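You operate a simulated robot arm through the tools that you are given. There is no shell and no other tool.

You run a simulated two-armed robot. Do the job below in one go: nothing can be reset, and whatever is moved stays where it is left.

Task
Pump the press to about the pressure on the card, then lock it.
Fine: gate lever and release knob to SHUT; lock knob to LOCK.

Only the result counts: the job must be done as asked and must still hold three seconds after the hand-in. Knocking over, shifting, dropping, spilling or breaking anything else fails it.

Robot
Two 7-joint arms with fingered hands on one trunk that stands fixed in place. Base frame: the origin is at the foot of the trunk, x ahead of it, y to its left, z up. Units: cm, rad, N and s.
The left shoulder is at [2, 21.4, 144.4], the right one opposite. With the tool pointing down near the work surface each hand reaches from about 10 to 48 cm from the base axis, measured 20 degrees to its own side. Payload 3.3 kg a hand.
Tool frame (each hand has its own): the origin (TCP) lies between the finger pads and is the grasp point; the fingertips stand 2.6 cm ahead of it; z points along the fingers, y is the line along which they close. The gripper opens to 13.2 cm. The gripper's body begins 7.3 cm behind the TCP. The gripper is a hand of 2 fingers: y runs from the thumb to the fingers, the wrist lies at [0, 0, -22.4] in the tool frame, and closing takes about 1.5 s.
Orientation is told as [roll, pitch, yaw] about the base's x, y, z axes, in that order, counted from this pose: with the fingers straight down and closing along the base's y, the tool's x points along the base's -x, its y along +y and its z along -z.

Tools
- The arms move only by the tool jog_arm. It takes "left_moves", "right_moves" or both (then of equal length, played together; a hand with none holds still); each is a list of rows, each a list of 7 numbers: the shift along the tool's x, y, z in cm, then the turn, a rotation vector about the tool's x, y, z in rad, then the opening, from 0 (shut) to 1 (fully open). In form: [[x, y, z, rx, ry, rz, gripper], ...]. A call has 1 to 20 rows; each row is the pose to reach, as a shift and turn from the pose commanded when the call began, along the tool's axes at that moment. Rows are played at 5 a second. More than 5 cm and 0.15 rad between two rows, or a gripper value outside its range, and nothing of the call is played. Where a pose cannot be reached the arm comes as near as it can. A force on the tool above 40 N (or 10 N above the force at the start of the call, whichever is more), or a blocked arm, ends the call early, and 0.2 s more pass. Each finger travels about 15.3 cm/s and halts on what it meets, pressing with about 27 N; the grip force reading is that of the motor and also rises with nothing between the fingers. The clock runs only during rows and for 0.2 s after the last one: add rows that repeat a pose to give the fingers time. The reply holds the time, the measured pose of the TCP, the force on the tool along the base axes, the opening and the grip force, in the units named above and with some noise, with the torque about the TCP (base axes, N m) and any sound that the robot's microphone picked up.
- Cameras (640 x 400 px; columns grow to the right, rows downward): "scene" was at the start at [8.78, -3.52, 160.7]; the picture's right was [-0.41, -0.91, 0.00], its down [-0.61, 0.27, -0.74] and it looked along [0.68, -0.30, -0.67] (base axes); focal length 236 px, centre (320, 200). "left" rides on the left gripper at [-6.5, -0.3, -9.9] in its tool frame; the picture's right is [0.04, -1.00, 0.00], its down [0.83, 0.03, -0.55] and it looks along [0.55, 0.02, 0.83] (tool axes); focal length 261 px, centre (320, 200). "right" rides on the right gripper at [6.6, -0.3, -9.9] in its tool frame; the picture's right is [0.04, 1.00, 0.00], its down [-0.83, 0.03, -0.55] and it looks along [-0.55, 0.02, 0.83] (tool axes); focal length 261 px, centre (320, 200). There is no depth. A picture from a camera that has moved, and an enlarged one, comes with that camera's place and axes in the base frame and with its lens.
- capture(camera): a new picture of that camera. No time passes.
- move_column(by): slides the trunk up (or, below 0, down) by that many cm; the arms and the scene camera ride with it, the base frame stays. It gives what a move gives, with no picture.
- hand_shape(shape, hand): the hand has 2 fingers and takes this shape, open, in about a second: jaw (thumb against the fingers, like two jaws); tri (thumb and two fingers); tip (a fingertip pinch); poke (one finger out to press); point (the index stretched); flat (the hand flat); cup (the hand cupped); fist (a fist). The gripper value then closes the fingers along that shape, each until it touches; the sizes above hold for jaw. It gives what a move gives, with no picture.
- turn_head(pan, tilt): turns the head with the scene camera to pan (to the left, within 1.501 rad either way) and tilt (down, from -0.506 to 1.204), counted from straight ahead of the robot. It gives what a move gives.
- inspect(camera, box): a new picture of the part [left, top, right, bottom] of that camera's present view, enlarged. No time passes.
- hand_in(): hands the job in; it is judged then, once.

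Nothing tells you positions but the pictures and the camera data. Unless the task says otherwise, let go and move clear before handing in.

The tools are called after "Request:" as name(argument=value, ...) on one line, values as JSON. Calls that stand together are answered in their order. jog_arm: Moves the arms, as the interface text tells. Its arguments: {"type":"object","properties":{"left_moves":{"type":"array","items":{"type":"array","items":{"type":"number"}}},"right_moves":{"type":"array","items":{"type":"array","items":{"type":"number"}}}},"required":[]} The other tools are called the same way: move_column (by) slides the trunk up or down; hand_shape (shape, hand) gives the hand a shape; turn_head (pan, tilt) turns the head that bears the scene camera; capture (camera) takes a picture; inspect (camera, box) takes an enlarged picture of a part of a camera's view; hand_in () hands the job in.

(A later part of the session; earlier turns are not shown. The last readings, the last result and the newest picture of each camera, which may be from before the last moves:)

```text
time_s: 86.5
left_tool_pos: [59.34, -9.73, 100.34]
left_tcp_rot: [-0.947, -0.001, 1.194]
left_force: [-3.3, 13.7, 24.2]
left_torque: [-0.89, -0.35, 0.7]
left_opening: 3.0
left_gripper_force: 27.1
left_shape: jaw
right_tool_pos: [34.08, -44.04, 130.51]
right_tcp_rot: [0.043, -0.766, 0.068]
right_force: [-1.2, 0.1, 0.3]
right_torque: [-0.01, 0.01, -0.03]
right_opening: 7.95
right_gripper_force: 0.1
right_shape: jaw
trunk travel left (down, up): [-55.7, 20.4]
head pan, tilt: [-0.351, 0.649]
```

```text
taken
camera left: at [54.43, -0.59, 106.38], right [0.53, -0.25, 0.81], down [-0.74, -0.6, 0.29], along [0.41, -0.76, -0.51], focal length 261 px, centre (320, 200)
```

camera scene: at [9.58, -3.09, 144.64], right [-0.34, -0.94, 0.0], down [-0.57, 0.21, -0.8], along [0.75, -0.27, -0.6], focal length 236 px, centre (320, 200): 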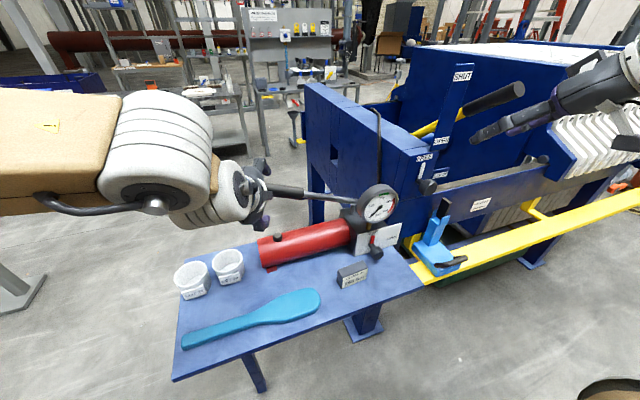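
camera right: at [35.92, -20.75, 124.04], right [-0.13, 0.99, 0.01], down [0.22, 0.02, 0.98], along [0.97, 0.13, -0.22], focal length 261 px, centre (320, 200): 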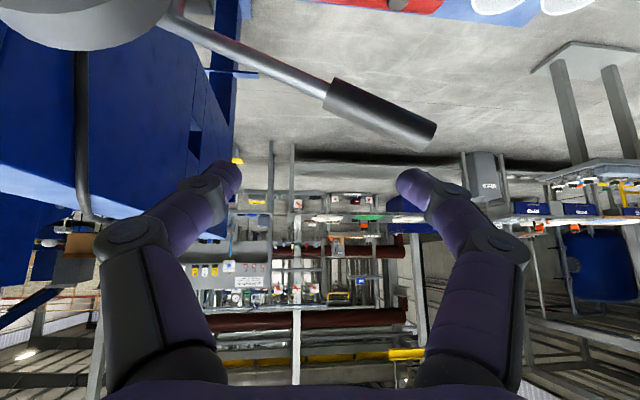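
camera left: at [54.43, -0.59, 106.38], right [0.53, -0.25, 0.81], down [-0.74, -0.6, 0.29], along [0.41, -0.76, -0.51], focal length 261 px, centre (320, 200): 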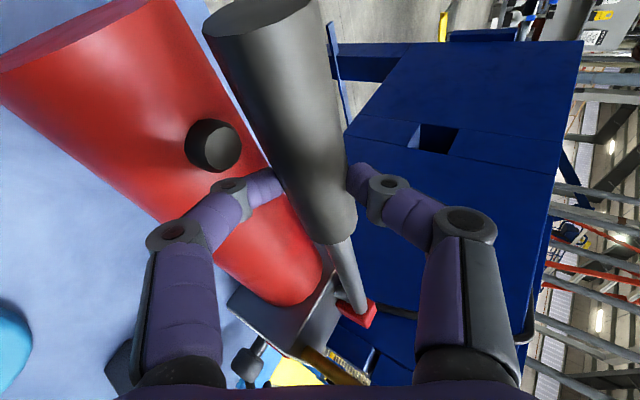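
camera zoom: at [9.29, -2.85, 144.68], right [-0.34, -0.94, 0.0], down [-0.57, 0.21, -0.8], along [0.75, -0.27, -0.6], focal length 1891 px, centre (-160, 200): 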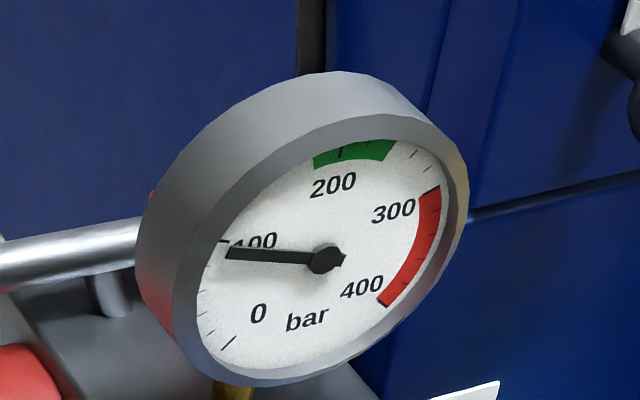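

About 90 bar now, so two more full strokes should bring it near 150. I'll do one and read again.

Request:
jog_arm(left_moves=[[-0.05, -1.39, -1.01, 0, 0, 0, 0], [0.02, -2.81, -1.97, 0, 0, 0, 0], [0.22, -4.26, -2.89, 0, 0, 0, 0], [0.55, -5.72, -3.75, 0, 0, 0, 0], [0.99, -7.18, -4.54, 0, 0, 0, 0], [1.5, -8.45, -5.15, 0, 0, 0, 0], [0.99, -7.18, -4.54, 0, 0, 0, 0], [0.55, -5.72, -3.75, 0, 0, 0, 0], [0.22, -4.26, -2.89, 0, 0, 0, 0], [0.02, -2.81, -1.97, 0, 0, 0, 0], [-0.05, -1.39, -1.01, 0, 0, 0, 0], [-0.02, -0.65, -0.47, 0, 0, 0, 0], [0, 0, 0, 0, 0, 0, 0]])

Request:
inspect(camera="scene", box=[345, 175, 415, 225])

Request:
capture(camera="right")

```text
time_s: 89.3
left_tool_pos: [59.45, -9.75, 100.39]
left_tcp_rot: [-0.945, -0.002, 1.194]
left_force: [-6.3, 12.0, 23.9]
left_torque: [-0.91, -0.33, 0.69]
left_opening: 3.03
left_gripper_force: 26.8
left_shape: jaw
right_tool_pos: [34.2, -44.05, 130.47]
right_tcp_rot: [0.044, -0.766, 0.069]
right_force: [-0.4, 0.7, -0.2]
right_torque: [-0.02, 0.02, -0.02]
right_opening: 7.9
right_gripper_force: 0.0
right_shape: jaw
trunk travel left (down, up): [-55.7, 20.4]
head pan, tilt: [-0.351, 0.649]
```

```text
8.00 times, centred on (380, 200) of scene
camera zoom: at [9.27, -2.87, 144.68], right [-0.34, -0.94, 0.0], down [-0.57, 0.21, -0.8], along [0.75, -0.27, -0.6], focal length 1891 px, centre (-160, 200)
```

zoom: 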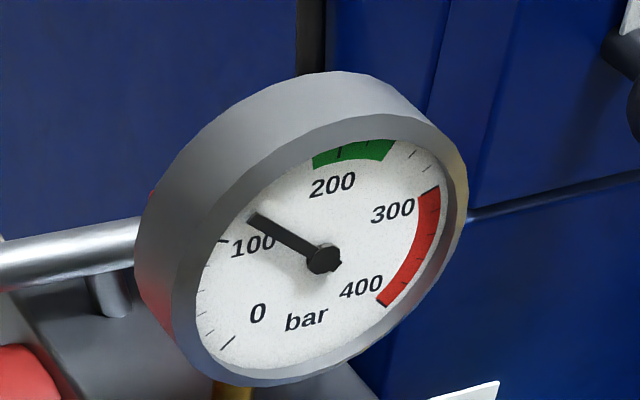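

```text
taken
camera right: at [22.54, -45.66, 133.04], right [-0.13, 0.99, 0.0], down [0.21, 0.02, 0.98], along [0.97, 0.13, -0.22], focal length 261 px, centre (320, 200)
```

right: 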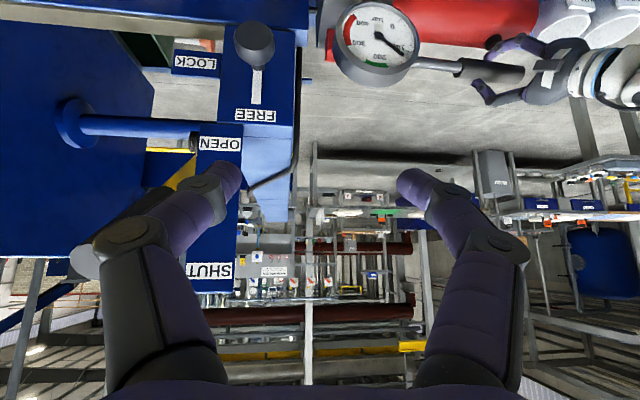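

The needle is past 100. I'll read it more squarely from the right hand's camera.

Request:
inspect(camera="right", box=[330, 0, 430, 90])

```text
4.44 times, centred on (380, 45) of right
camera zoom: at [22.54, -45.66, 133.04], right [-0.13, 0.99, 0.0], down [0.21, 0.02, 0.98], along [0.97, 0.13, -0.22], focal length 1158 px, centre (53, 889)
```

zoom: 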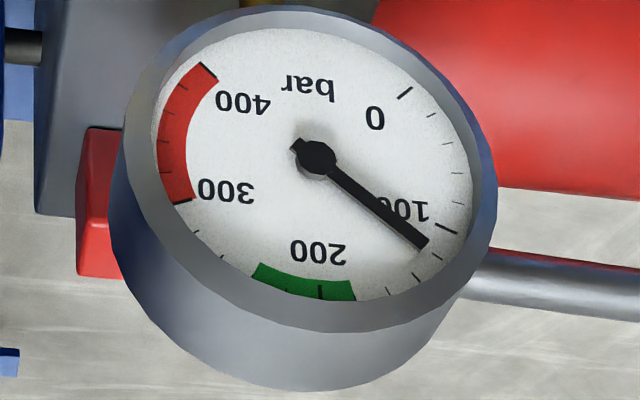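

The gauge reads about 118 bar, with ticks every 20. One more full stroke should bring it to about 148–150.

Request:
jog_arm(left_moves=[[-0.05, -1.39, -1.01, 0, 0, 0, 0], [0.02, -2.81, -1.97, 0, 0, 0, 0], [0.22, -4.26, -2.89, 0, 0, 0, 0], [0.55, -5.72, -3.75, 0, 0, 0, 0], [0.99, -7.18, -4.54, 0, 0, 0, 0], [1.5, -8.45, -5.15, 0, 0, 0, 0], [0.99, -7.18, -4.54, 0, 0, 0, 0], [0.55, -5.72, -3.75, 0, 0, 0, 0], [0.22, -4.26, -2.89, 0, 0, 0, 0], [0.02, -2.81, -1.97, 0, 0, 0, 0], [-0.05, -1.39, -1.01, 0, 0, 0, 0], [-0.02, -0.65, -0.47, 0, 0, 0, 0], [0, 0, 0, 0, 0, 0, 0]])

Request:
inspect(camera="right", box=[330, 0, 430, 90])

Request:
capture(camera="left")

```text
time_s: 92.1
left_tool_pos: [59.41, -9.69, 100.41]
left_tcp_rot: [-0.946, -0.004, 1.194]
left_force: [-8.9, 15.1, 26.8]
left_torque: [-0.94, -0.28, 0.7]
left_opening: 3.08
left_gripper_force: 26.9
left_shape: jaw
right_tool_pos: [34.03, -44.09, 130.5]
right_tcp_rot: [0.043, -0.766, 0.07]
right_force: [-0.1, 0.5, -0.4]
right_torque: [0.01, 0.01, -0.01]
right_opening: 7.95
right_gripper_force: 0.1
right_shape: jaw
trunk travel left (down, up): [-55.7, 20.4]
head pan, tilt: [-0.351, 0.649]
```

```text
4.44 times, centred on (380, 45) of right
camera zoom: at [22.5, -45.62, 133.07], right [-0.13, 0.99, 0.0], down [0.21, 0.02, 0.98], along [0.97, 0.13, -0.22], focal length 1158 px, centre (53, 889)
```

zoom: 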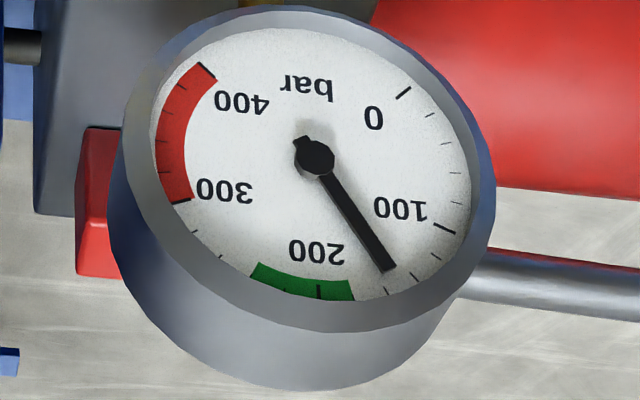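

```text
taken
camera left: at [54.42, -0.62, 106.41], right [0.53, -0.25, 0.81], down [-0.74, -0.6, 0.29], along [0.41, -0.76, -0.51], focal length 261 px, centre (320, 200)
```

left: 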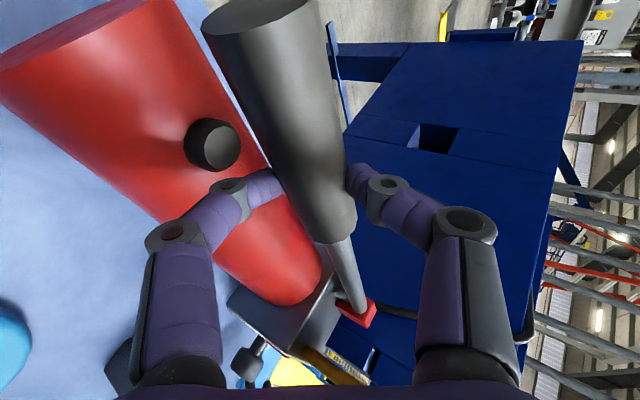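

The gauge reads about 150 bar. I'll raise the handle back to its resting height, which doesn't change the pressure, then open and back away along the fingers.

Request:
jog_arm(left_moves=[[-0.05, -1.39, -1.01, 0, 0, 0, 0], [0.02, -2.81, -1.97, 0, 0, 0, 0], [0.22, -4.26, -2.89, 0, 0, 0, 0], [0.55, -5.72, -3.75, 0, 0, 0, 0], [0.99, -7.18, -4.54, 0, 0, 0, 0], [1.5, -8.45, -5.15, 0, 0, 0, 0], [1.5, -8.45, -5.15, 0, 0, 0, 0.2], [1.5, -8.45, -5.15, 0, 0, 0, 0.4], [1.5, -8.45, -5.15, 0, 0, 0, 0.6], [1.5, -8.45, -5.15, 0, 0, 0, 0.6]])

Request:
inspect(camera="right", box=[330, 0, 430, 90])

Request:
capture(camera="left")

```text
time_s: 94.3
left_tool_pos: [59.67, -11.51, 109.78]
left_tcp_rot: [-0.94, -0.002, 1.189]
left_force: [0.5, 0.7, -0.2]
left_torque: [-0.02, 0.01, -0.02]
left_opening: 7.86
left_gripper_force: 0.0
left_shape: jaw
right_tool_pos: [34.43, -44.35, 130.37]
right_tcp_rot: [0.047, -0.765, 0.066]
right_force: [0.3, 0.3, 0.2]
right_torque: [0.0, -0.03, 0.01]
right_opening: 7.94
right_gripper_force: 0.0
right_shape: jaw
trunk travel left (down, up): [-55.7, 20.4]
head pan, tilt: [-0.351, 0.649]
```

```text
4.44 times, centred on (380, 45) of right
camera zoom: at [22.81, -45.89, 132.89], right [-0.13, 0.99, 0.01], down [0.22, 0.02, 0.98], along [0.97, 0.13, -0.22], focal length 1158 px, centre (53, 889)
```

zoom: 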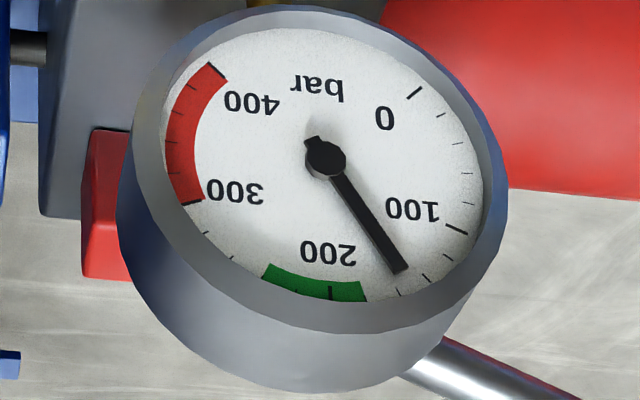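

```text
taken
camera left: at [54.75, -2.67, 115.95], right [0.53, -0.26, 0.81], down [-0.74, -0.6, 0.3], along [0.41, -0.76, -0.51], focal length 261 px, centre (320, 200)
```

left: 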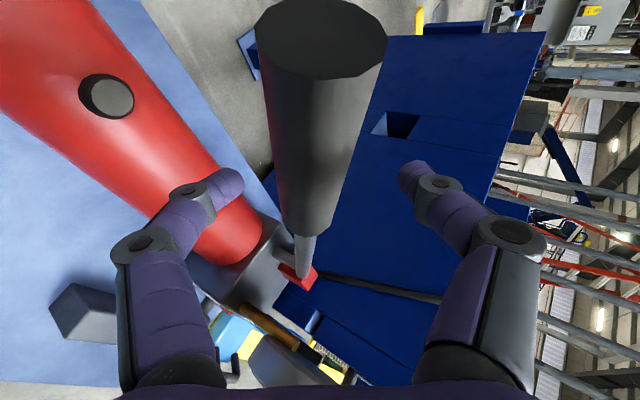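

Pressure holds at about 150 bar with the handle resting at its top. I'll withdraw the left hand to the side while the right hand moves to a stand-off in front of the lock knob near (50, -50, 107).

Request:
jog_arm(left_moves=[[0, 0, -3.5, 0, 0, 0, 0.6], [0, 0, -7, 0, 0, 0, 0.6], [0, 0, -10.5, 0, 0, 0, 0.6], [0, 0, -14, 0, 0, 0, 0.6], [-2.1, 1.1, -17.4, 0, 0, 0, 0.6], [-4.1, 2.3, -20.8, 0, 0, 0, 0.6], [-6.2, 3.4, -24.2, 0, 0, 0, 0.6], [-8.3, 4.5, -27.6, 0, 0, 0, 0.6], [-10.3, 5.7, -31, 0, 0, 0, 0.6], [-12.4, 6.8, -34.4, 0, 0, 0, 0.6]], right_moves=[[1.05, -0.4, 2.28, 0.0675, -0.0238, -0.063, 0.45], [2.1, -0.8, 4.56, 0.135, -0.0477, -0.1265, 0.45], [3.16, -1.2, 6.85, 0.2025, -0.0715, -0.19, 0.45], [4.2, -1.6, 9.13, 0.27, -0.0953, -0.253, 0.45], [5.26, -2.0, 11.4, 0.3375, -0.119, -0.316, 0.45], [6.3, -2.4, 13.7, 0.405, -0.143, -0.38, 0.45], [7.37, -2.8, 16, 0.4725, -0.167, -0.443, 0.45], [8.42, -3.2, 18.26, 0.54, -0.1906, -0.506, 0.45], [8.42, -3.2, 18.26, 0.54, -0.1906, -0.506, 0.45], [8.42, -3.2, 18.26, 0.54, -0.1906, -0.506, 0.45]])

Request:
capture(camera="right")

Request:
capture(camera="scene")

```text
time_s: 96.5
left_tool_pos: [36.18, 10.92, 125.97]
left_tcp_rot: [-0.94, -0.002, 1.19]
left_force: [0.5, -0.5, -0.6]
left_torque: [-0.01, -0.02, 0.03]
left_opening: 7.91
left_gripper_force: 0.1
left_shape: jaw
left hand out of reach, approached as far as the arm can: row 10
right_tool_pos: [40.9, -46.26, 111.25]
right_tcp_rot: [-1.002, -0.698, 0.787]
right_force: [-0.4, -0.3, -0.1]
right_torque: [0.0, 0.02, 0.01]
right_opening: 5.97
right_gripper_force: 0.1
right_shape: jaw
right hand out of reach, approached as far as the arm can: row 5
trunk travel left (down, up): [-55.7, 20.4]
head pan, tilt: [-0.351, 0.649]
```

```text
taken
camera right: at [29.06, -46.61, 111.29], right [-0.02, 0.74, -0.67], down [-0.02, 0.67, 0.74], along [1.0, 0.03, 0.0], focal length 261 px, centre (320, 200)
```

right: 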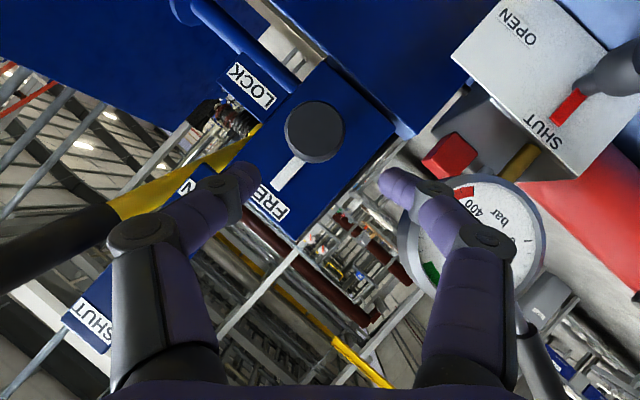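

```text
taken
camera scene: at [9.41, -3.06, 144.65], right [-0.34, -0.94, 0.0], down [-0.57, 0.21, -0.8], along [0.75, -0.27, -0.6], focal length 236 px, centre (320, 200)
```

scene: 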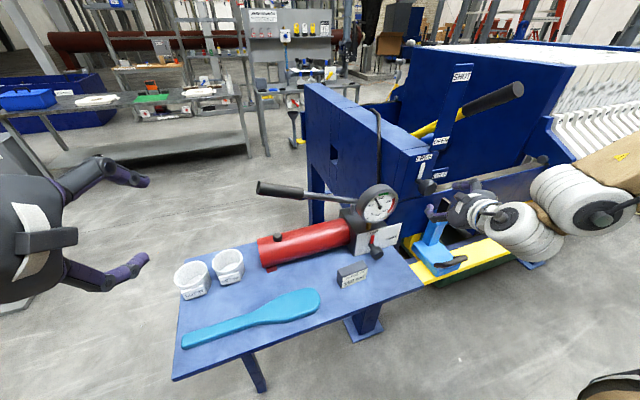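

The lock knob head is at (50, -49.9, 107.3), about 4.6 cm wide, its white pointer up at FREE; LOCK lies toward -y. The hand is tilted 0.7 rad to the left so I can turn clockwise a long way. I'll slide in 10 cm to straddle it.

Request:
jog_arm(right_moves=[[0, -0.1, 2.5, 0, 0, 0, 0.6], [0, -0.2, 5, 0, 0, 0, 0.6], [0, -0.2, 7.5, 0, 0, 0, 0.6], [0, -0.2, 9, 0, 0, 0, 0.6], [0, -0.2, 10, 0, 0, 0, 0.6]])

Request:
capture(camera="right")

Request:
inspect(camera="scene", box=[360, 120, 540, 260])

```text
time_s: 97.7
left_tool_pos: [36.42, 10.77, 125.92]
left_tcp_rot: [-0.939, -0.001, 1.189]
left_force: [-0.3, -1.0, 0.7]
left_torque: [0.0, 0.01, 0.0]
left_opening: 7.91
left_gripper_force: 0.0
left_shape: jaw
right_tool_pos: [49.71, -50.01, 107.13]
right_tcp_rot: [-0.998, -0.699, 0.786]
right_force: [0.9, -0.5, -0.5]
right_torque: [0.0, -0.01, 0.01]
right_opening: 7.88
right_gripper_force: 0.0
right_shape: jaw
trunk travel left (down, up): [-55.7, 20.4]
head pan, tilt: [-0.351, 0.649]
```

```text
taken
camera right: at [37.66, -50.28, 107.2], right [-0.02, 0.74, -0.67], down [-0.01, 0.67, 0.74], along [1.0, 0.03, 0.0], focal length 261 px, centre (320, 200)
```

right: 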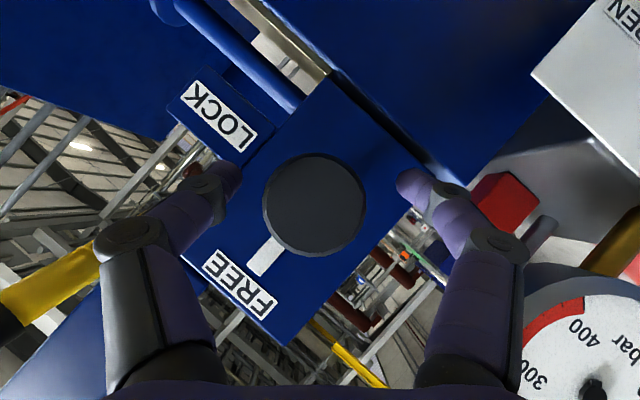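

```text
2.86 times, centred on (450, 190) of scene
camera zoom: at [9.63, -3.13, 144.63], right [-0.34, -0.94, 0.0], down [-0.57, 0.21, -0.8], along [0.75, -0.27, -0.6], focal length 675 px, centre (-51, 229)
```

zoom: 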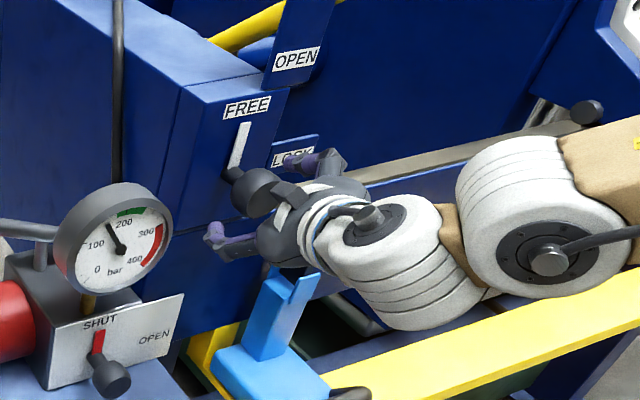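

The knob head is centred between the fingers. Closing on it now.

Request:
jog_arm(right_moves=[[0, 0, 0, 0, 0, 0, 0.4], [0, 0, 0, 0, 0, 0, 0.2], [0, 0, 0, 0, 0, 0, 0], [0, 0, 0, 0, 0, 0, 0], [0, 0, 0, 0, 0, 0, 0], [0, 0, 0, 0, 0, 0, 0]])

Request:
capture(camera="right")

```text
time_s: 99.1
left_tool_pos: [36.43, 10.83, 125.87]
left_tcp_rot: [-0.939, -0.004, 1.187]
left_force: [0.8, 0.4, 0.3]
left_torque: [0.0, 0.0, -0.03]
left_opening: 7.91
left_gripper_force: 0.1
left_shape: jaw
right_tool_pos: [49.59, -50.06, 107.13]
right_tcp_rot: [-0.998, -0.696, 0.785]
right_force: [3.9, -7.2, -2.3]
right_torque: [0.05, 0.02, -0.12]
right_opening: 3.41
right_gripper_force: 27.0
right_shape: jaw
trunk travel left (down, up): [-55.7, 20.4]
head pan, tilt: [-0.351, 0.649]
```

```text
taken
camera right: at [37.67, -50.38, 107.15], right [-0.02, 0.74, -0.67], down [-0.01, 0.67, 0.74], along [1.0, 0.03, 0.0], focal length 261 px, centre (320, 200)
```

right: 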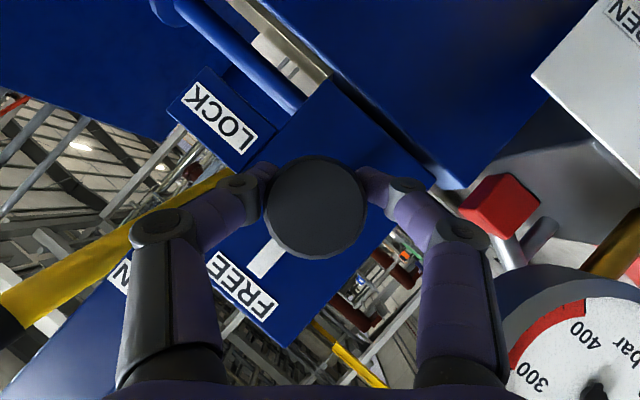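

Gripped. I'll turn 0.7 rad clockwise about the base's +x and check.

Request:
jog_arm(right_moves=[[0, 0, 0, -0.0746, -0.003, 0.1177, 0], [0, 0, 0, -0.149, -0.006, 0.2355, 0], [0, 0, 0, -0.224, -0.008, 0.353, 0], [0, 0, 0, -0.2985, -0.011, 0.471, 0], [0, 0, 0, -0.373, -0.014, 0.589, 0]])

Request:
capture(camera="right")

```text
time_s: 100.3
left_tool_pos: [36.49, 10.83, 125.8]
left_tcp_rot: [-0.939, -0.001, 1.191]
left_force: [-0.5, 0.1, -0.1]
left_torque: [0.0, 0.01, -0.01]
left_opening: 7.91
left_gripper_force: 0.0
left_shape: jaw
right_tool_pos: [49.65, -49.96, 107.08]
right_tcp_rot: [0.002, -1.009, -0.001]
right_force: [2.3, 2.1, -6.6]
right_torque: [-0.1, 0.09, 0.04]
right_opening: 3.24
right_gripper_force: 27.0
right_shape: jaw
trunk travel left (down, up): [-55.7, 20.4]
head pan, tilt: [-0.351, 0.649]
```

```text
taken
camera right: at [37.7, -50.2, 106.77], right [-0.02, 1.0, -0.03], down [-0.03, 0.03, 1.0], along [1.0, 0.02, 0.03], focal length 261 px, centre (320, 200)
```

right: 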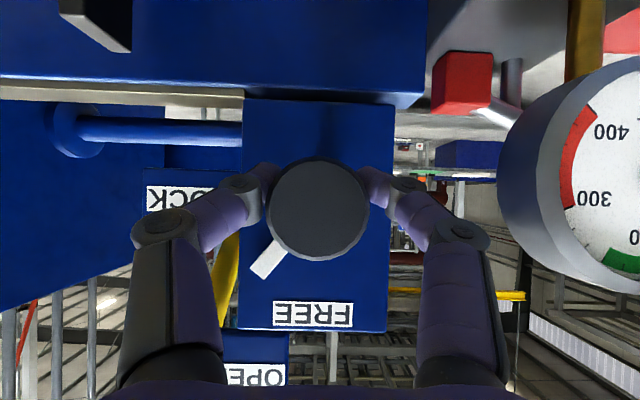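

The pointer has turned about 43° toward LOCK. I'll turn the remaining 0.84 rad.

Request:
jog_arm(right_moves=[[0, 0, 0, -0.0735, -0.003, 0.1186, 0], [0, 0, 0, -0.147, -0.006, 0.237, 0], [0, 0, 0, -0.2205, -0.009, 0.356, 0], [0, 0, 0, -0.294, -0.012, 0.474, 0], [0, 0, 0, -0.3675, -0.015, 0.593, 0], [0, 0, 0, -0.441, -0.018, 0.7116, 0]])

Request:
capture(camera="right")

Request:
inspect(camera="scene", box=[360, 120, 540, 260])

```text
time_s: 101.7
left_tool_pos: [36.41, 10.98, 125.76]
left_tcp_rot: [-0.939, 0.0, 1.189]
left_force: [0.0, 0.4, -0.4]
left_torque: [0.03, 0.01, 0.02]
left_opening: 7.91
left_gripper_force: 0.1
left_shape: jaw
right_tool_pos: [49.78, -49.72, 107.2]
right_tcp_rot: [1.135, -0.612, -0.884]
right_force: [2.7, 14.5, -8.0]
right_torque: [-0.03, 0.12, 0.21]
right_opening: 3.21
right_gripper_force: 26.4
right_shape: jaw
trunk travel left (down, up): [-55.7, 20.4]
head pan, tilt: [-0.351, 0.649]
```

```text
taken
camera right: at [37.75, -49.58, 106.62], right [-0.03, 0.7, 0.72], down [-0.04, -0.72, 0.69], along [1.0, -0.01, 0.05], focal length 261 px, centre (320, 200)
```

right: 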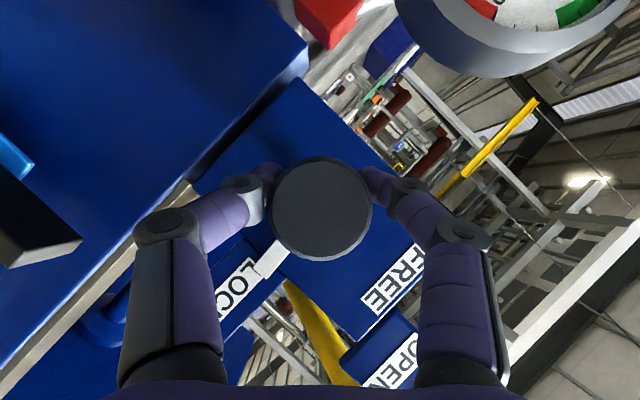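

```text
2.86 times, centred on (450, 190) of scene
camera zoom: at [9.72, -2.93, 144.63], right [-0.34, -0.94, 0.0], down [-0.57, 0.21, -0.8], along [0.75, -0.27, -0.6], focal length 675 px, centre (-51, 229)
```

zoom: 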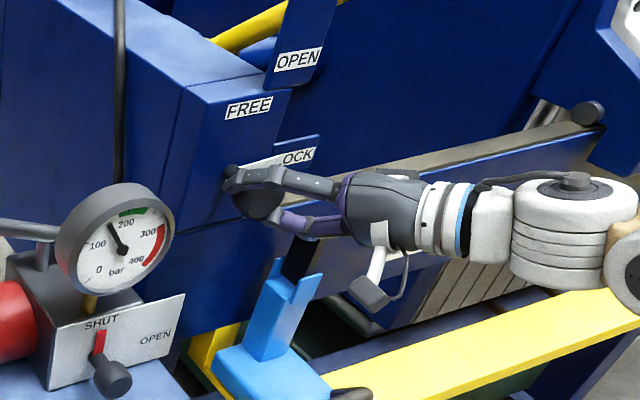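

The white pointer now points along -y to LOCK, within about a degree. I'll open the fingers and check that it stays and the gauge still holds.

Request:
jog_arm(right_moves=[[0, 0, 0, 0, 0, 0, 0.3], [0, 0, 0, 0, 0, 0, 0.5], [0, 0, 0, 0, 0, 0, 0.6], [0, 0, -2.5, 0, 0, 0, 0.6], [0, 0, -5, 0, 0, 0, 0.6], [0, 0, -7.5, 0, 0, 0, 0.6], [0, 0, -10, 0, 0, 0, 0.6]])

Request:
capture(camera="right")

Request:
inspect(camera="scene", box=[360, 120, 540, 260])

```text
time_s: 103.3
left_tool_pos: [36.28, 10.75, 125.88]
left_tcp_rot: [-0.941, -0.002, 1.19]
left_force: [-0.1, 0.1, 0.8]
left_torque: [0.02, 0.06, -0.01]
left_opening: 7.92
left_gripper_force: 0.1
left_shape: jaw
right_tool_pos: [41.12, -53.87, 110.54]
right_tcp_rot: [1.137, -0.615, -0.887]
right_force: [0.1, -0.3, 0.2]
right_torque: [0.0, -0.01, 0.0]
right_opening: 7.86
right_gripper_force: 0.0
right_shape: jaw
right hand out of reach, approached as far as the arm can: row 4
trunk travel left (down, up): [-55.7, 20.4]
head pan, tilt: [-0.351, 0.649]
```

```text
taken
camera right: at [29.06, -53.63, 110.0], right [-0.03, 0.7, 0.72], down [-0.05, -0.72, 0.7], along [1.0, -0.01, 0.05], focal length 261 px, centre (320, 200)
```

right: 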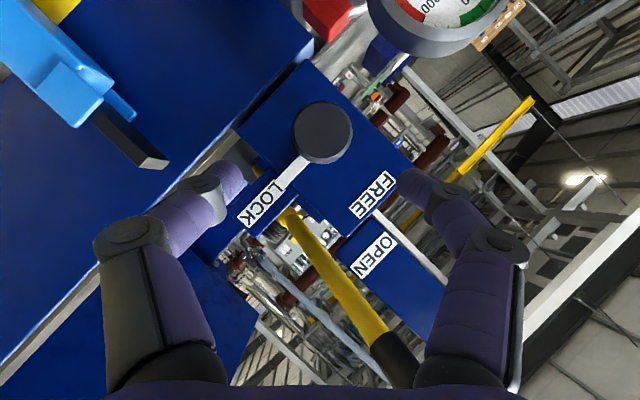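

```text
2.86 times, centred on (450, 190) of scene
camera zoom: at [9.57, -3.11, 144.64], right [-0.34, -0.94, 0.0], down [-0.57, 0.21, -0.8], along [0.75, -0.27, -0.6], focal length 675 px, centre (-51, 229)
```

zoom: 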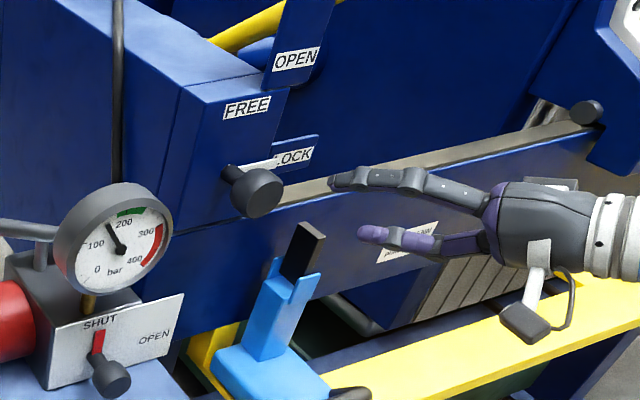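

The lock knob stays at LOCK and the lever is still up. I'll back the right hand further away, then check the gauge and the card.

Request:
jog_arm(right_moves=[[0, 0, -4, 0, 0, 0, 0.6], [0, 0, -8, 0, 0, 0, 0.6], [0, 0, -11, 0, 0, 0, 0.6]])

Request:
turn_head(pan=-0.75, tilt=0.499)

Request:
inspect(camera="scene", box=[220, 220, 460, 370])

Request:
capture(camera="scene")

Request:
inspect(camera="scene", box=[260, 210, 330, 260])

```text
time_s: 104.1
left_tool_pos: [36.31, 10.98, 125.99]
left_tcp_rot: [-0.939, -0.002, 1.189]
left_force: [-0.2, 0.5, 0.3]
left_torque: [0.0, 0.01, -0.03]
left_opening: 7.88
left_gripper_force: 0.0
left_shape: jaw
right_tool_pos: [31.49, -58.02, 114.47]
right_tcp_rot: [1.139, -0.617, -0.887]
right_force: [-0.2, 0.3, 0.4]
right_torque: [-0.02, 0.0, -0.05]
right_opening: 7.86
right_gripper_force: 0.1
right_shape: jaw
trunk travel left (down, up): [-55.7, 20.4]
head pan, tilt: [-0.351, 0.649]
```

```text
time_s: 105.0
left_tool_pos: [36.33, 10.96, 125.9]
left_tcp_rot: [-0.938, -0.002, 1.19]
left_force: [0.6, 0.1, 0.1]
left_torque: [-0.02, 0.0, 0.01]
left_opening: 7.93
left_gripper_force: 0.0
left_shape: jaw
right_tool_pos: [31.53, -58.1, 114.31]
right_tcp_rot: [1.139, -0.617, -0.887]
right_force: [0.2, 0.7, -0.8]
right_torque: [-0.02, 0.0, -0.02]
right_opening: 7.86
right_gripper_force: 0.1
right_shape: jaw
trunk travel left (down, up): [-55.7, 20.4]
head pan, tilt: [-0.75, 0.499]
```

```text
2.67 times, centred on (340, 295) of scene
camera zoom: at [8.09, -6.34, 145.97], right [-0.68, -0.73, 0.0], down [-0.35, 0.33, -0.88], along [0.64, -0.6, -0.48], focal length 630 px, centre (267, -53)
```

zoom: 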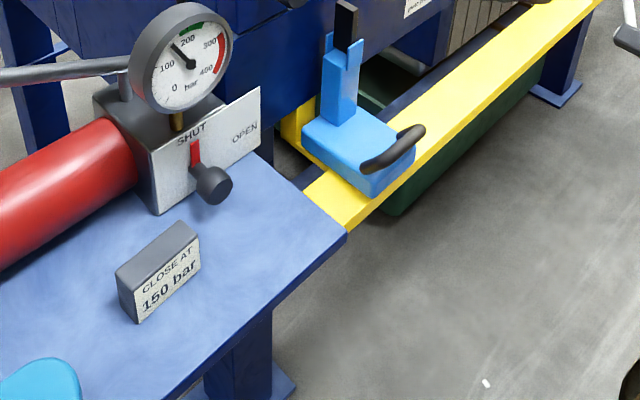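

```text
taken
camera scene: at [8.09, -6.34, 145.97], right [-0.68, -0.73, 0.0], down [-0.35, 0.33, -0.88], along [0.64, -0.6, -0.48], focal length 236 px, centre (320, 200)
```

scene: 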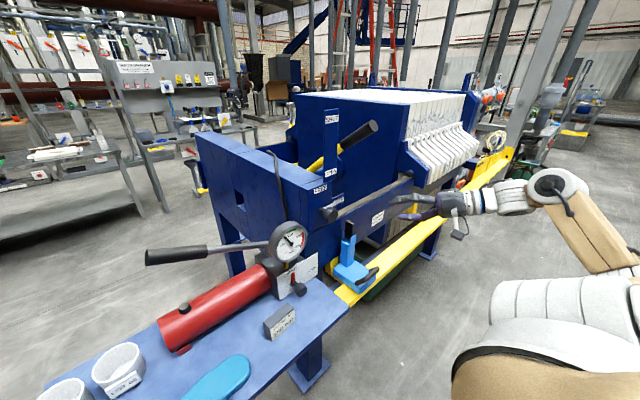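

```text
8.00 times, centred on (295, 235) of scene
camera zoom: at [8.09, -6.34, 145.97], right [-0.68, -0.73, 0.0], down [-0.35, 0.33, -0.88], along [0.64, -0.6, -0.48], focal length 1891 px, centre (520, -80)
```

zoom: 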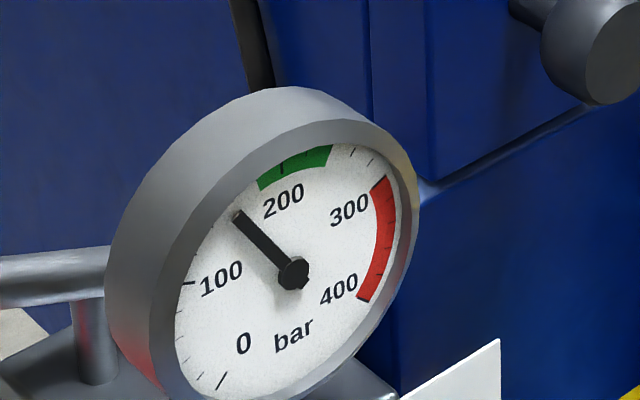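

All controls are set: lever up, release at SHUT, lock at LOCK, gauge about 150 bar. The card was nudged about 1.3 cm to the left earlier, so I'd like to set it gently back; first I'll bring the right hand above it for a close look.

Request:
jog_arm(right_moves=[[2.56, 1.75, 1.8, 0.057, 0.0257, -0.0687, 0.6], [5.1, 3.5, 3.6, 0.114, 0.0514, -0.137, 0.6], [7.7, 5.25, 5.4, 0.171, 0.077, -0.206, 0.6], [10.2, 7.0, 7.2, 0.228, 0.103, -0.275, 0.6], [12.8, 8.75, 9.0, 0.285, 0.1285, -0.3435, 0.6], [15.4, 10.5, 10.8, 0.342, 0.154, -0.412, 0.6], [17.9, 12.25, 12.6, 0.399, 0.18, -0.481, 0.6], [20.5, 14.0, 14.4, 0.456, 0.2056, -0.55, 0.6], [23.04, 15.75, 16.2, 0.513, 0.2313, -0.6183, 0.6], [23.04, 15.75, 16.2, 0.513, 0.2313, -0.6183, 0.6]])

Request:
capture(camera="right")

Request:
capture(camera="scene")

```text
time_s: 107.2
left_tool_pos: [36.31, 11.26, 125.76]
left_tcp_rot: [-0.94, 0.001, 1.189]
left_force: [-0.6, -0.2, -0.6]
left_torque: [-0.02, 0.0, -0.01]
left_opening: 7.91
left_gripper_force: 0.1
left_shape: jaw
right_tool_pos: [40.36, -26.59, 106.13]
right_tcp_rot: [0.044, -0.78, -0.049]
right_force: [0.4, -0.1, -0.3]
right_torque: [-0.08, 0.03, -0.04]
right_opening: 7.91
right_gripper_force: 0.1
right_shape: jaw
right hand out of reach, approached as far as the arm can: row 5, 6, 7, 8, 9, 10
trunk travel left (down, up): [-55.7, 20.4]
head pan, tilt: [-0.75, 0.499]
```

```text
taken
camera right: at [28.67, -26.72, 108.43], right [-0.01, 1.0, 0.0], down [0.2, 0.0, 0.98], along [0.98, 0.01, -0.2], focal length 261 px, centre (320, 200)
```

right: 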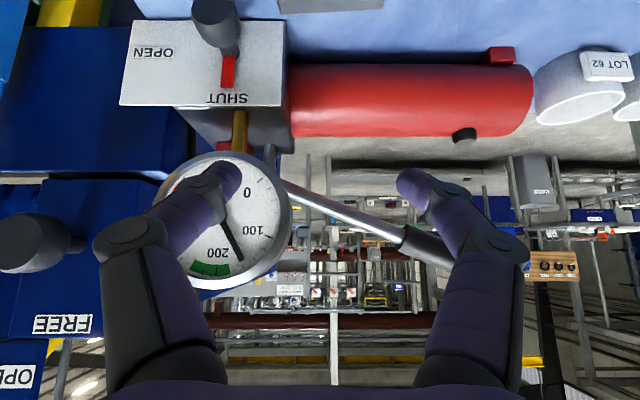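

```text
taken
camera scene: at [8.09, -5.9, 145.99], right [-0.68, -0.73, 0.0], down [-0.35, 0.32, -0.88], along [0.64, -0.6, -0.48], focal length 236 px, centre (320, 200)
```

scene: 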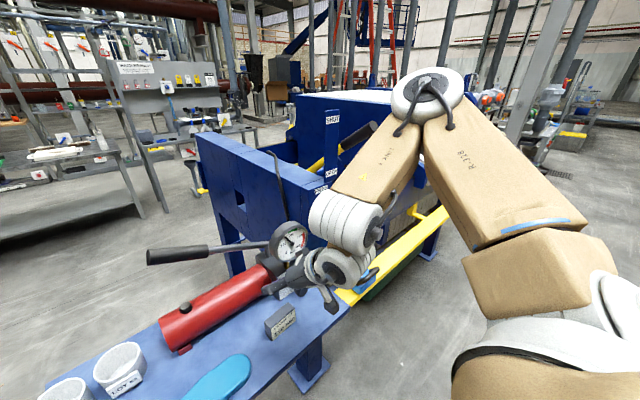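

The hand is above the card area at (40, -27, 106). I'll tilt it more downward and lower it a little to see the card properly, staying well above it.

Request:
jog_arm(right_moves=[[1.1, 0.2, 1.7, 0, 0.095, 0, 0.6], [2.3, 0.45, 3.4, 0, 0.19, 0, 0.6], [3.4, 0.7, 5.2, 0, 0.285, 0, 0.7], [4.56, 0.9, 6.9, 0, 0.38, 0, 0.8], [4.56, 0.9, 6.9, 0, 0.38, 0, 0.8]])

Request:
capture(camera="right")

Request:
inspect(camera="scene", box=[220, 220, 460, 370])

```text
time_s: 108.4
left_tool_pos: [36.29, 10.87, 125.88]
left_tcp_rot: [-0.94, 0.0, 1.189]
left_force: [-0.4, 0.2, 0.6]
left_torque: [0.01, 0.0, -0.03]
left_opening: 7.88
left_gripper_force: 0.1
left_shape: jaw
right_tool_pos: [42.02, -25.69, 97.78]
right_tcp_rot: [0.037, -0.397, -0.031]
right_force: [0.1, 0.5, 0.6]
right_torque: [-0.04, -0.02, -0.02]
right_opening: 10.54
right_gripper_force: 0.0
right_shape: jaw
trunk travel left (down, up): [-55.7, 20.4]
head pan, tilt: [-0.75, 0.499]
```

```text
taken
camera right: at [32.05, -26.0, 104.37], right [-0.02, 1.0, 0.02], down [0.55, 0.0, 0.83], along [0.83, 0.03, -0.55], focal length 261 px, centre (320, 200)
```

right: 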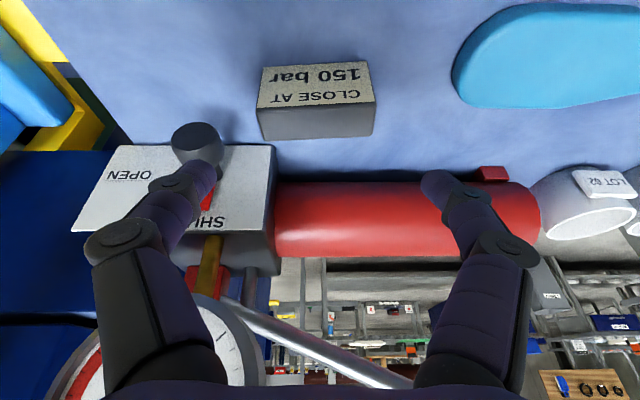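

```text
2.67 times, centred on (340, 295) of scene
camera zoom: at [8.09, -6.33, 145.97], right [-0.68, -0.73, 0.0], down [-0.35, 0.33, -0.88], along [0.64, -0.6, -0.48], focal length 630 px, centre (267, -53)
```

zoom: 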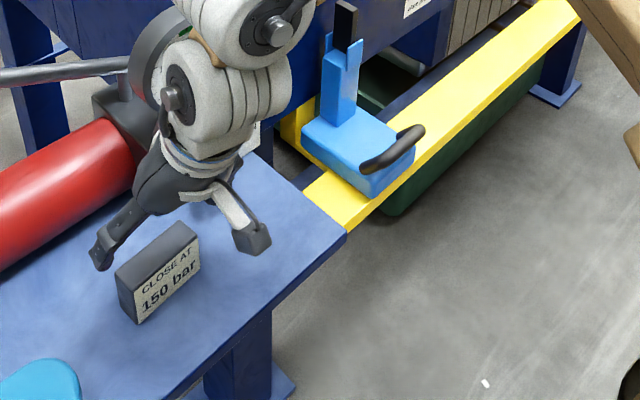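

The card spans y from -30.0 to -21.6 now and sat about 1.3 cm further right originally. I'll lower the open fingers to straddle its two ends without touching it.

Request:
jog_arm(right_moves=[[0.3, -0.05, 2.3, 0, 0, 0, 0.8], [0.6, -0.1, 4.6, 0, 0, 0, 0.8], [0.9, -0.1, 6.9, 0, 0, 0, 0.8], [1.2, -0.1, 9.0, 0, 0, 0, 0.8]])

Request:
capture(camera="right")

Request:
inspect(camera="scene", box=[220, 220, 460, 370])

```text
time_s: 109.4
left_tool_pos: [36.3, 10.79, 125.79]
left_tcp_rot: [-0.939, -0.002, 1.188]
left_force: [-0.2, 0.0, 0.3]
left_torque: [0.04, 0.04, -0.03]
left_opening: 7.92
left_gripper_force: 0.0
left_shape: jaw
right_tool_pos: [42.74, -29.01, 93.42]
right_tcp_rot: [0.04, -0.399, -0.032]
right_force: [-0.1, 0.7, 0.9]
right_torque: [0.03, 0.03, 0.02]
right_opening: 10.56
right_gripper_force: 0.0
right_shape: jaw
right hand out of reach, approached as far as the arm can: row 1, 2, 3, 4
trunk travel left (down, up): [-55.7, 20.4]
head pan, tilt: [-0.75, 0.499]
```

```text
taken
camera right: at [32.63, -29.3, 99.99], right [-0.02, 1.0, 0.02], down [0.55, 0.0, 0.83], along [0.83, 0.03, -0.55], focal length 261 px, centre (320, 200)
```

right: 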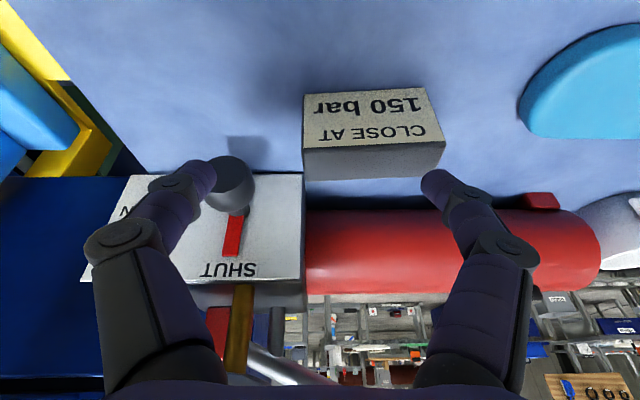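

```text
2.67 times, centred on (340, 295) of scene
camera zoom: at [8.11, -6.35, 145.97], right [-0.68, -0.73, 0.0], down [-0.35, 0.33, -0.88], along [0.64, -0.6, -0.48], focal length 630 px, centre (267, -53)
```

zoom: 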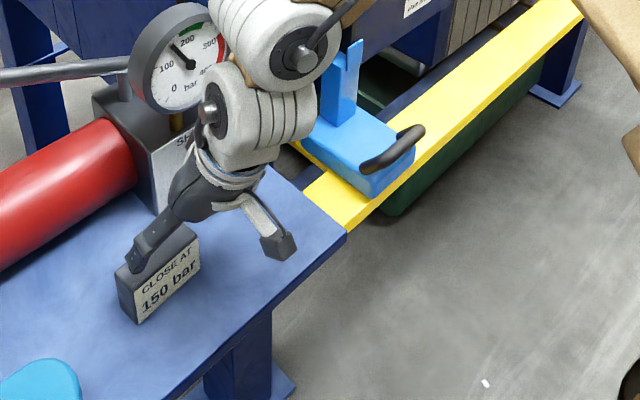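

The arm drifted right to y = -29 at its reach limit, but nothing was touched. I'll rise clear, close the fingers, and try reaching the card's left end with the hand leaning left instead, staying above it for now.

Request:
jog_arm(right_moves=[[-1.3, 0.05, -3.0, 0, 0, 0, 0.8], [-2.6, 0.1, -6.1, 0, 0, 0, 0.6], [-3.87, 0.2, -9.1, 0, 0, 0, 0.3], [-3.9, 2.5, -7.9, -0.082, 0.022, 0.036, 0], [-3.92, 4.7, -6.7, -0.164, 0.045, 0.072, 0], [-3.94, 7.0, -5.4, -0.246, 0.067, 0.108, 0], [-3.96, 9.27, -4.2, -0.328, 0.089, 0.144, 0], [-3.96, 9.27, -4.2, -0.328, 0.089, 0.144, 0]])

Request:
capture(camera="right")

Request:
inspect(camera="scene", box=[220, 220, 460, 370])

```text
time_s: 111.2
left_tool_pos: [36.32, 10.72, 125.9]
left_tcp_rot: [-0.938, -0.001, 1.187]
left_force: [0.2, 0.2, -0.2]
left_torque: [0.01, 0.0, 0.01]
left_opening: 7.91
left_gripper_force: 0.1
left_shape: jaw
right_tool_pos: [44.8, -19.86, 99.27]
right_tcp_rot: [0.408, -0.281, -0.159]
right_force: [-0.4, -0.3, -0.2]
right_torque: [0.01, 0.01, 0.02]
right_opening: 0.01
right_gripper_force: 27.0
right_shape: jaw
trunk travel left (down, up): [-55.7, 20.4]
head pan, tilt: [-0.75, 0.499]
```

```text
taken
camera right: at [35.39, -22.56, 105.99], right [0.0, 0.93, 0.37], down [0.62, -0.29, 0.73], along [0.79, 0.23, -0.57], focal length 261 px, centre (320, 200)
```

right: 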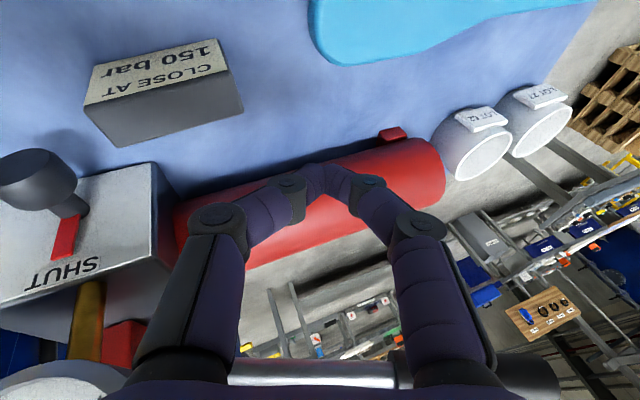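

```text
2.67 times, centred on (340, 295) of scene
camera zoom: at [8.09, -6.32, 145.97], right [-0.68, -0.73, 0.0], down [-0.35, 0.33, -0.88], along [0.64, -0.6, -0.48], focal length 630 px, centre (267, -53)
```

zoom: 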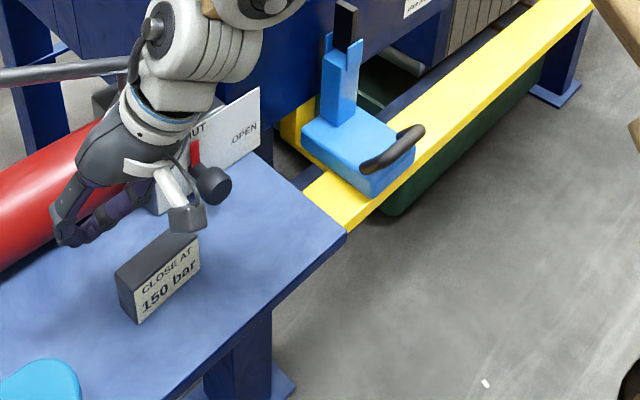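

That pose is reachable: closed fingers at (44.8, -19.9, 99), just left of the card. I'll lower to z = 93 and confirm it tracks straight down before going beside the card.

Request:
jog_arm(right_moves=[[0.72, -0.6, 1.85, 0, 0, 0, 0], [1.45, -1.26, 3.7, 0, 0, 0, 0], [2.17, -1.89, 5.55, 0, 0, 0, 0]])

Request:
capture(camera="right")

Request:
inspect(camera="scene", box=[220, 220, 460, 370])

```text
time_s: 112.0
left_tool_pos: [36.49, 11.0, 125.88]
left_tcp_rot: [-0.938, -0.003, 1.189]
left_force: [0.3, 0.4, 0.6]
left_torque: [0.03, 0.0, 0.0]
left_opening: 7.92
left_gripper_force: 0.2
left_shape: jaw
right_tool_pos: [43.48, -20.88, 94.95]
right_tcp_rot: [0.411, -0.283, -0.158]
right_force: [0.0, 0.2, 0.4]
right_torque: [0.03, 0.0, -0.02]
right_opening: 0.01
right_gripper_force: 26.8
right_shape: jaw
right hand out of reach, approached as far as the arm can: row 2, 3
trunk travel left (down, up): [-55.7, 20.4]
head pan, tilt: [-0.75, 0.499]
```

```text
taken
camera right: at [34.01, -23.59, 101.73], right [0.0, 0.93, 0.37], down [0.62, -0.29, 0.73], along [0.79, 0.23, -0.57], focal length 261 px, centre (320, 200)
```

right: 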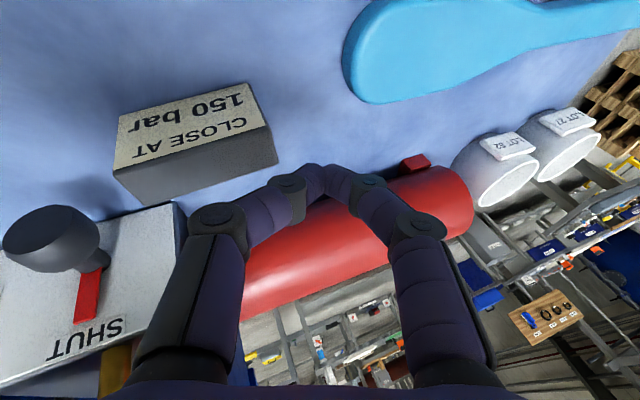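

```text
2.67 times, centred on (340, 295) of scene
camera zoom: at [8.12, -6.35, 145.97], right [-0.68, -0.73, 0.0], down [-0.35, 0.33, -0.88], along [0.64, -0.6, -0.48], focal length 630 px, centre (267, -53)
```

zoom: 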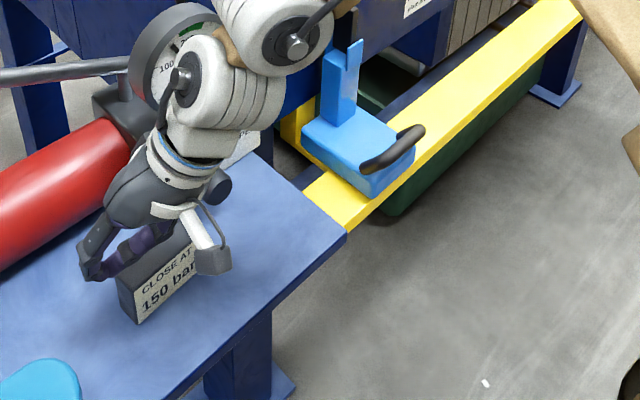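

The arm can't go lower there by itself without drifting onto the card. I'll return to the reachable height and let the trunk carry the hand straight down instead.

Request:
jog_arm(right_moves=[[-1.2, 1.5, -1.45, 0, 0, 0, 0], [-2.36, 3.0, -2.87, 0, 0, 0, 0]])

Request:
move_column(by=-5)

Request:
capture(camera="right")

Request:
capture(camera="scene")

```text
time_s: 112.6
left_tool_pos: [36.33, 10.91, 125.92]
left_tcp_rot: [-0.939, -0.003, 1.188]
left_force: [-0.3, 0.4, 0.6]
left_torque: [0.01, 0.01, 0.03]
left_opening: 7.89
left_gripper_force: 0.1
left_shape: jaw
right_tool_pos: [44.78, -19.32, 99.24]
right_tcp_rot: [0.407, -0.281, -0.159]
right_force: [0.2, -0.1, -0.2]
right_torque: [-0.01, -0.02, -0.01]
right_opening: 0.0
right_gripper_force: 27.2
right_shape: jaw
trunk travel left (down, up): [-55.7, 20.4]
head pan, tilt: [-0.75, 0.499]
```

```text
time_s: 113.5
left_tool_pos: [36.49, 10.71, 120.83]
left_tcp_rot: [-0.938, -0.004, 1.187]
left_force: [-0.1, 0.3, -0.5]
left_torque: [0.03, -0.02, -0.01]
left_opening: 7.9
left_gripper_force: 0.1
left_shape: jaw
right_tool_pos: [44.94, -19.45, 94.3]
right_tcp_rot: [0.408, -0.283, -0.159]
right_force: [0.3, 0.7, -0.6]
right_torque: [-0.04, -0.04, 0.0]
right_opening: 0.0
right_gripper_force: 26.9
right_shape: jaw
trunk travel left (down, up): [-50.7, 25.4]
head pan, tilt: [-0.75, 0.499]
```

```text
taken
camera right: at [35.42, -22.17, 101.06], right [0.0, 0.93, 0.37], down [0.62, -0.29, 0.73], along [0.79, 0.23, -0.57], focal length 261 px, centre (320, 200)
```

right: 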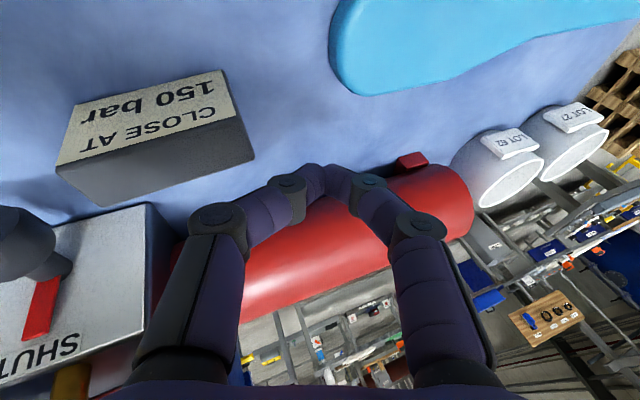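

```text
taken
camera scene: at [8.36, -6.33, 140.97], right [-0.68, -0.73, 0.0], down [-0.35, 0.33, -0.88], along [0.64, -0.6, -0.48], focal length 236 px, centre (320, 200)
```

scene: 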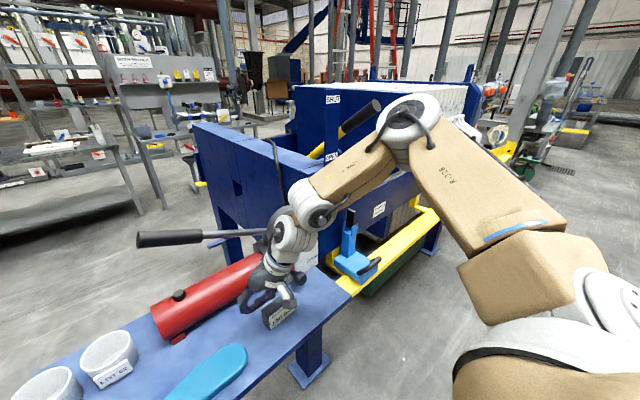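

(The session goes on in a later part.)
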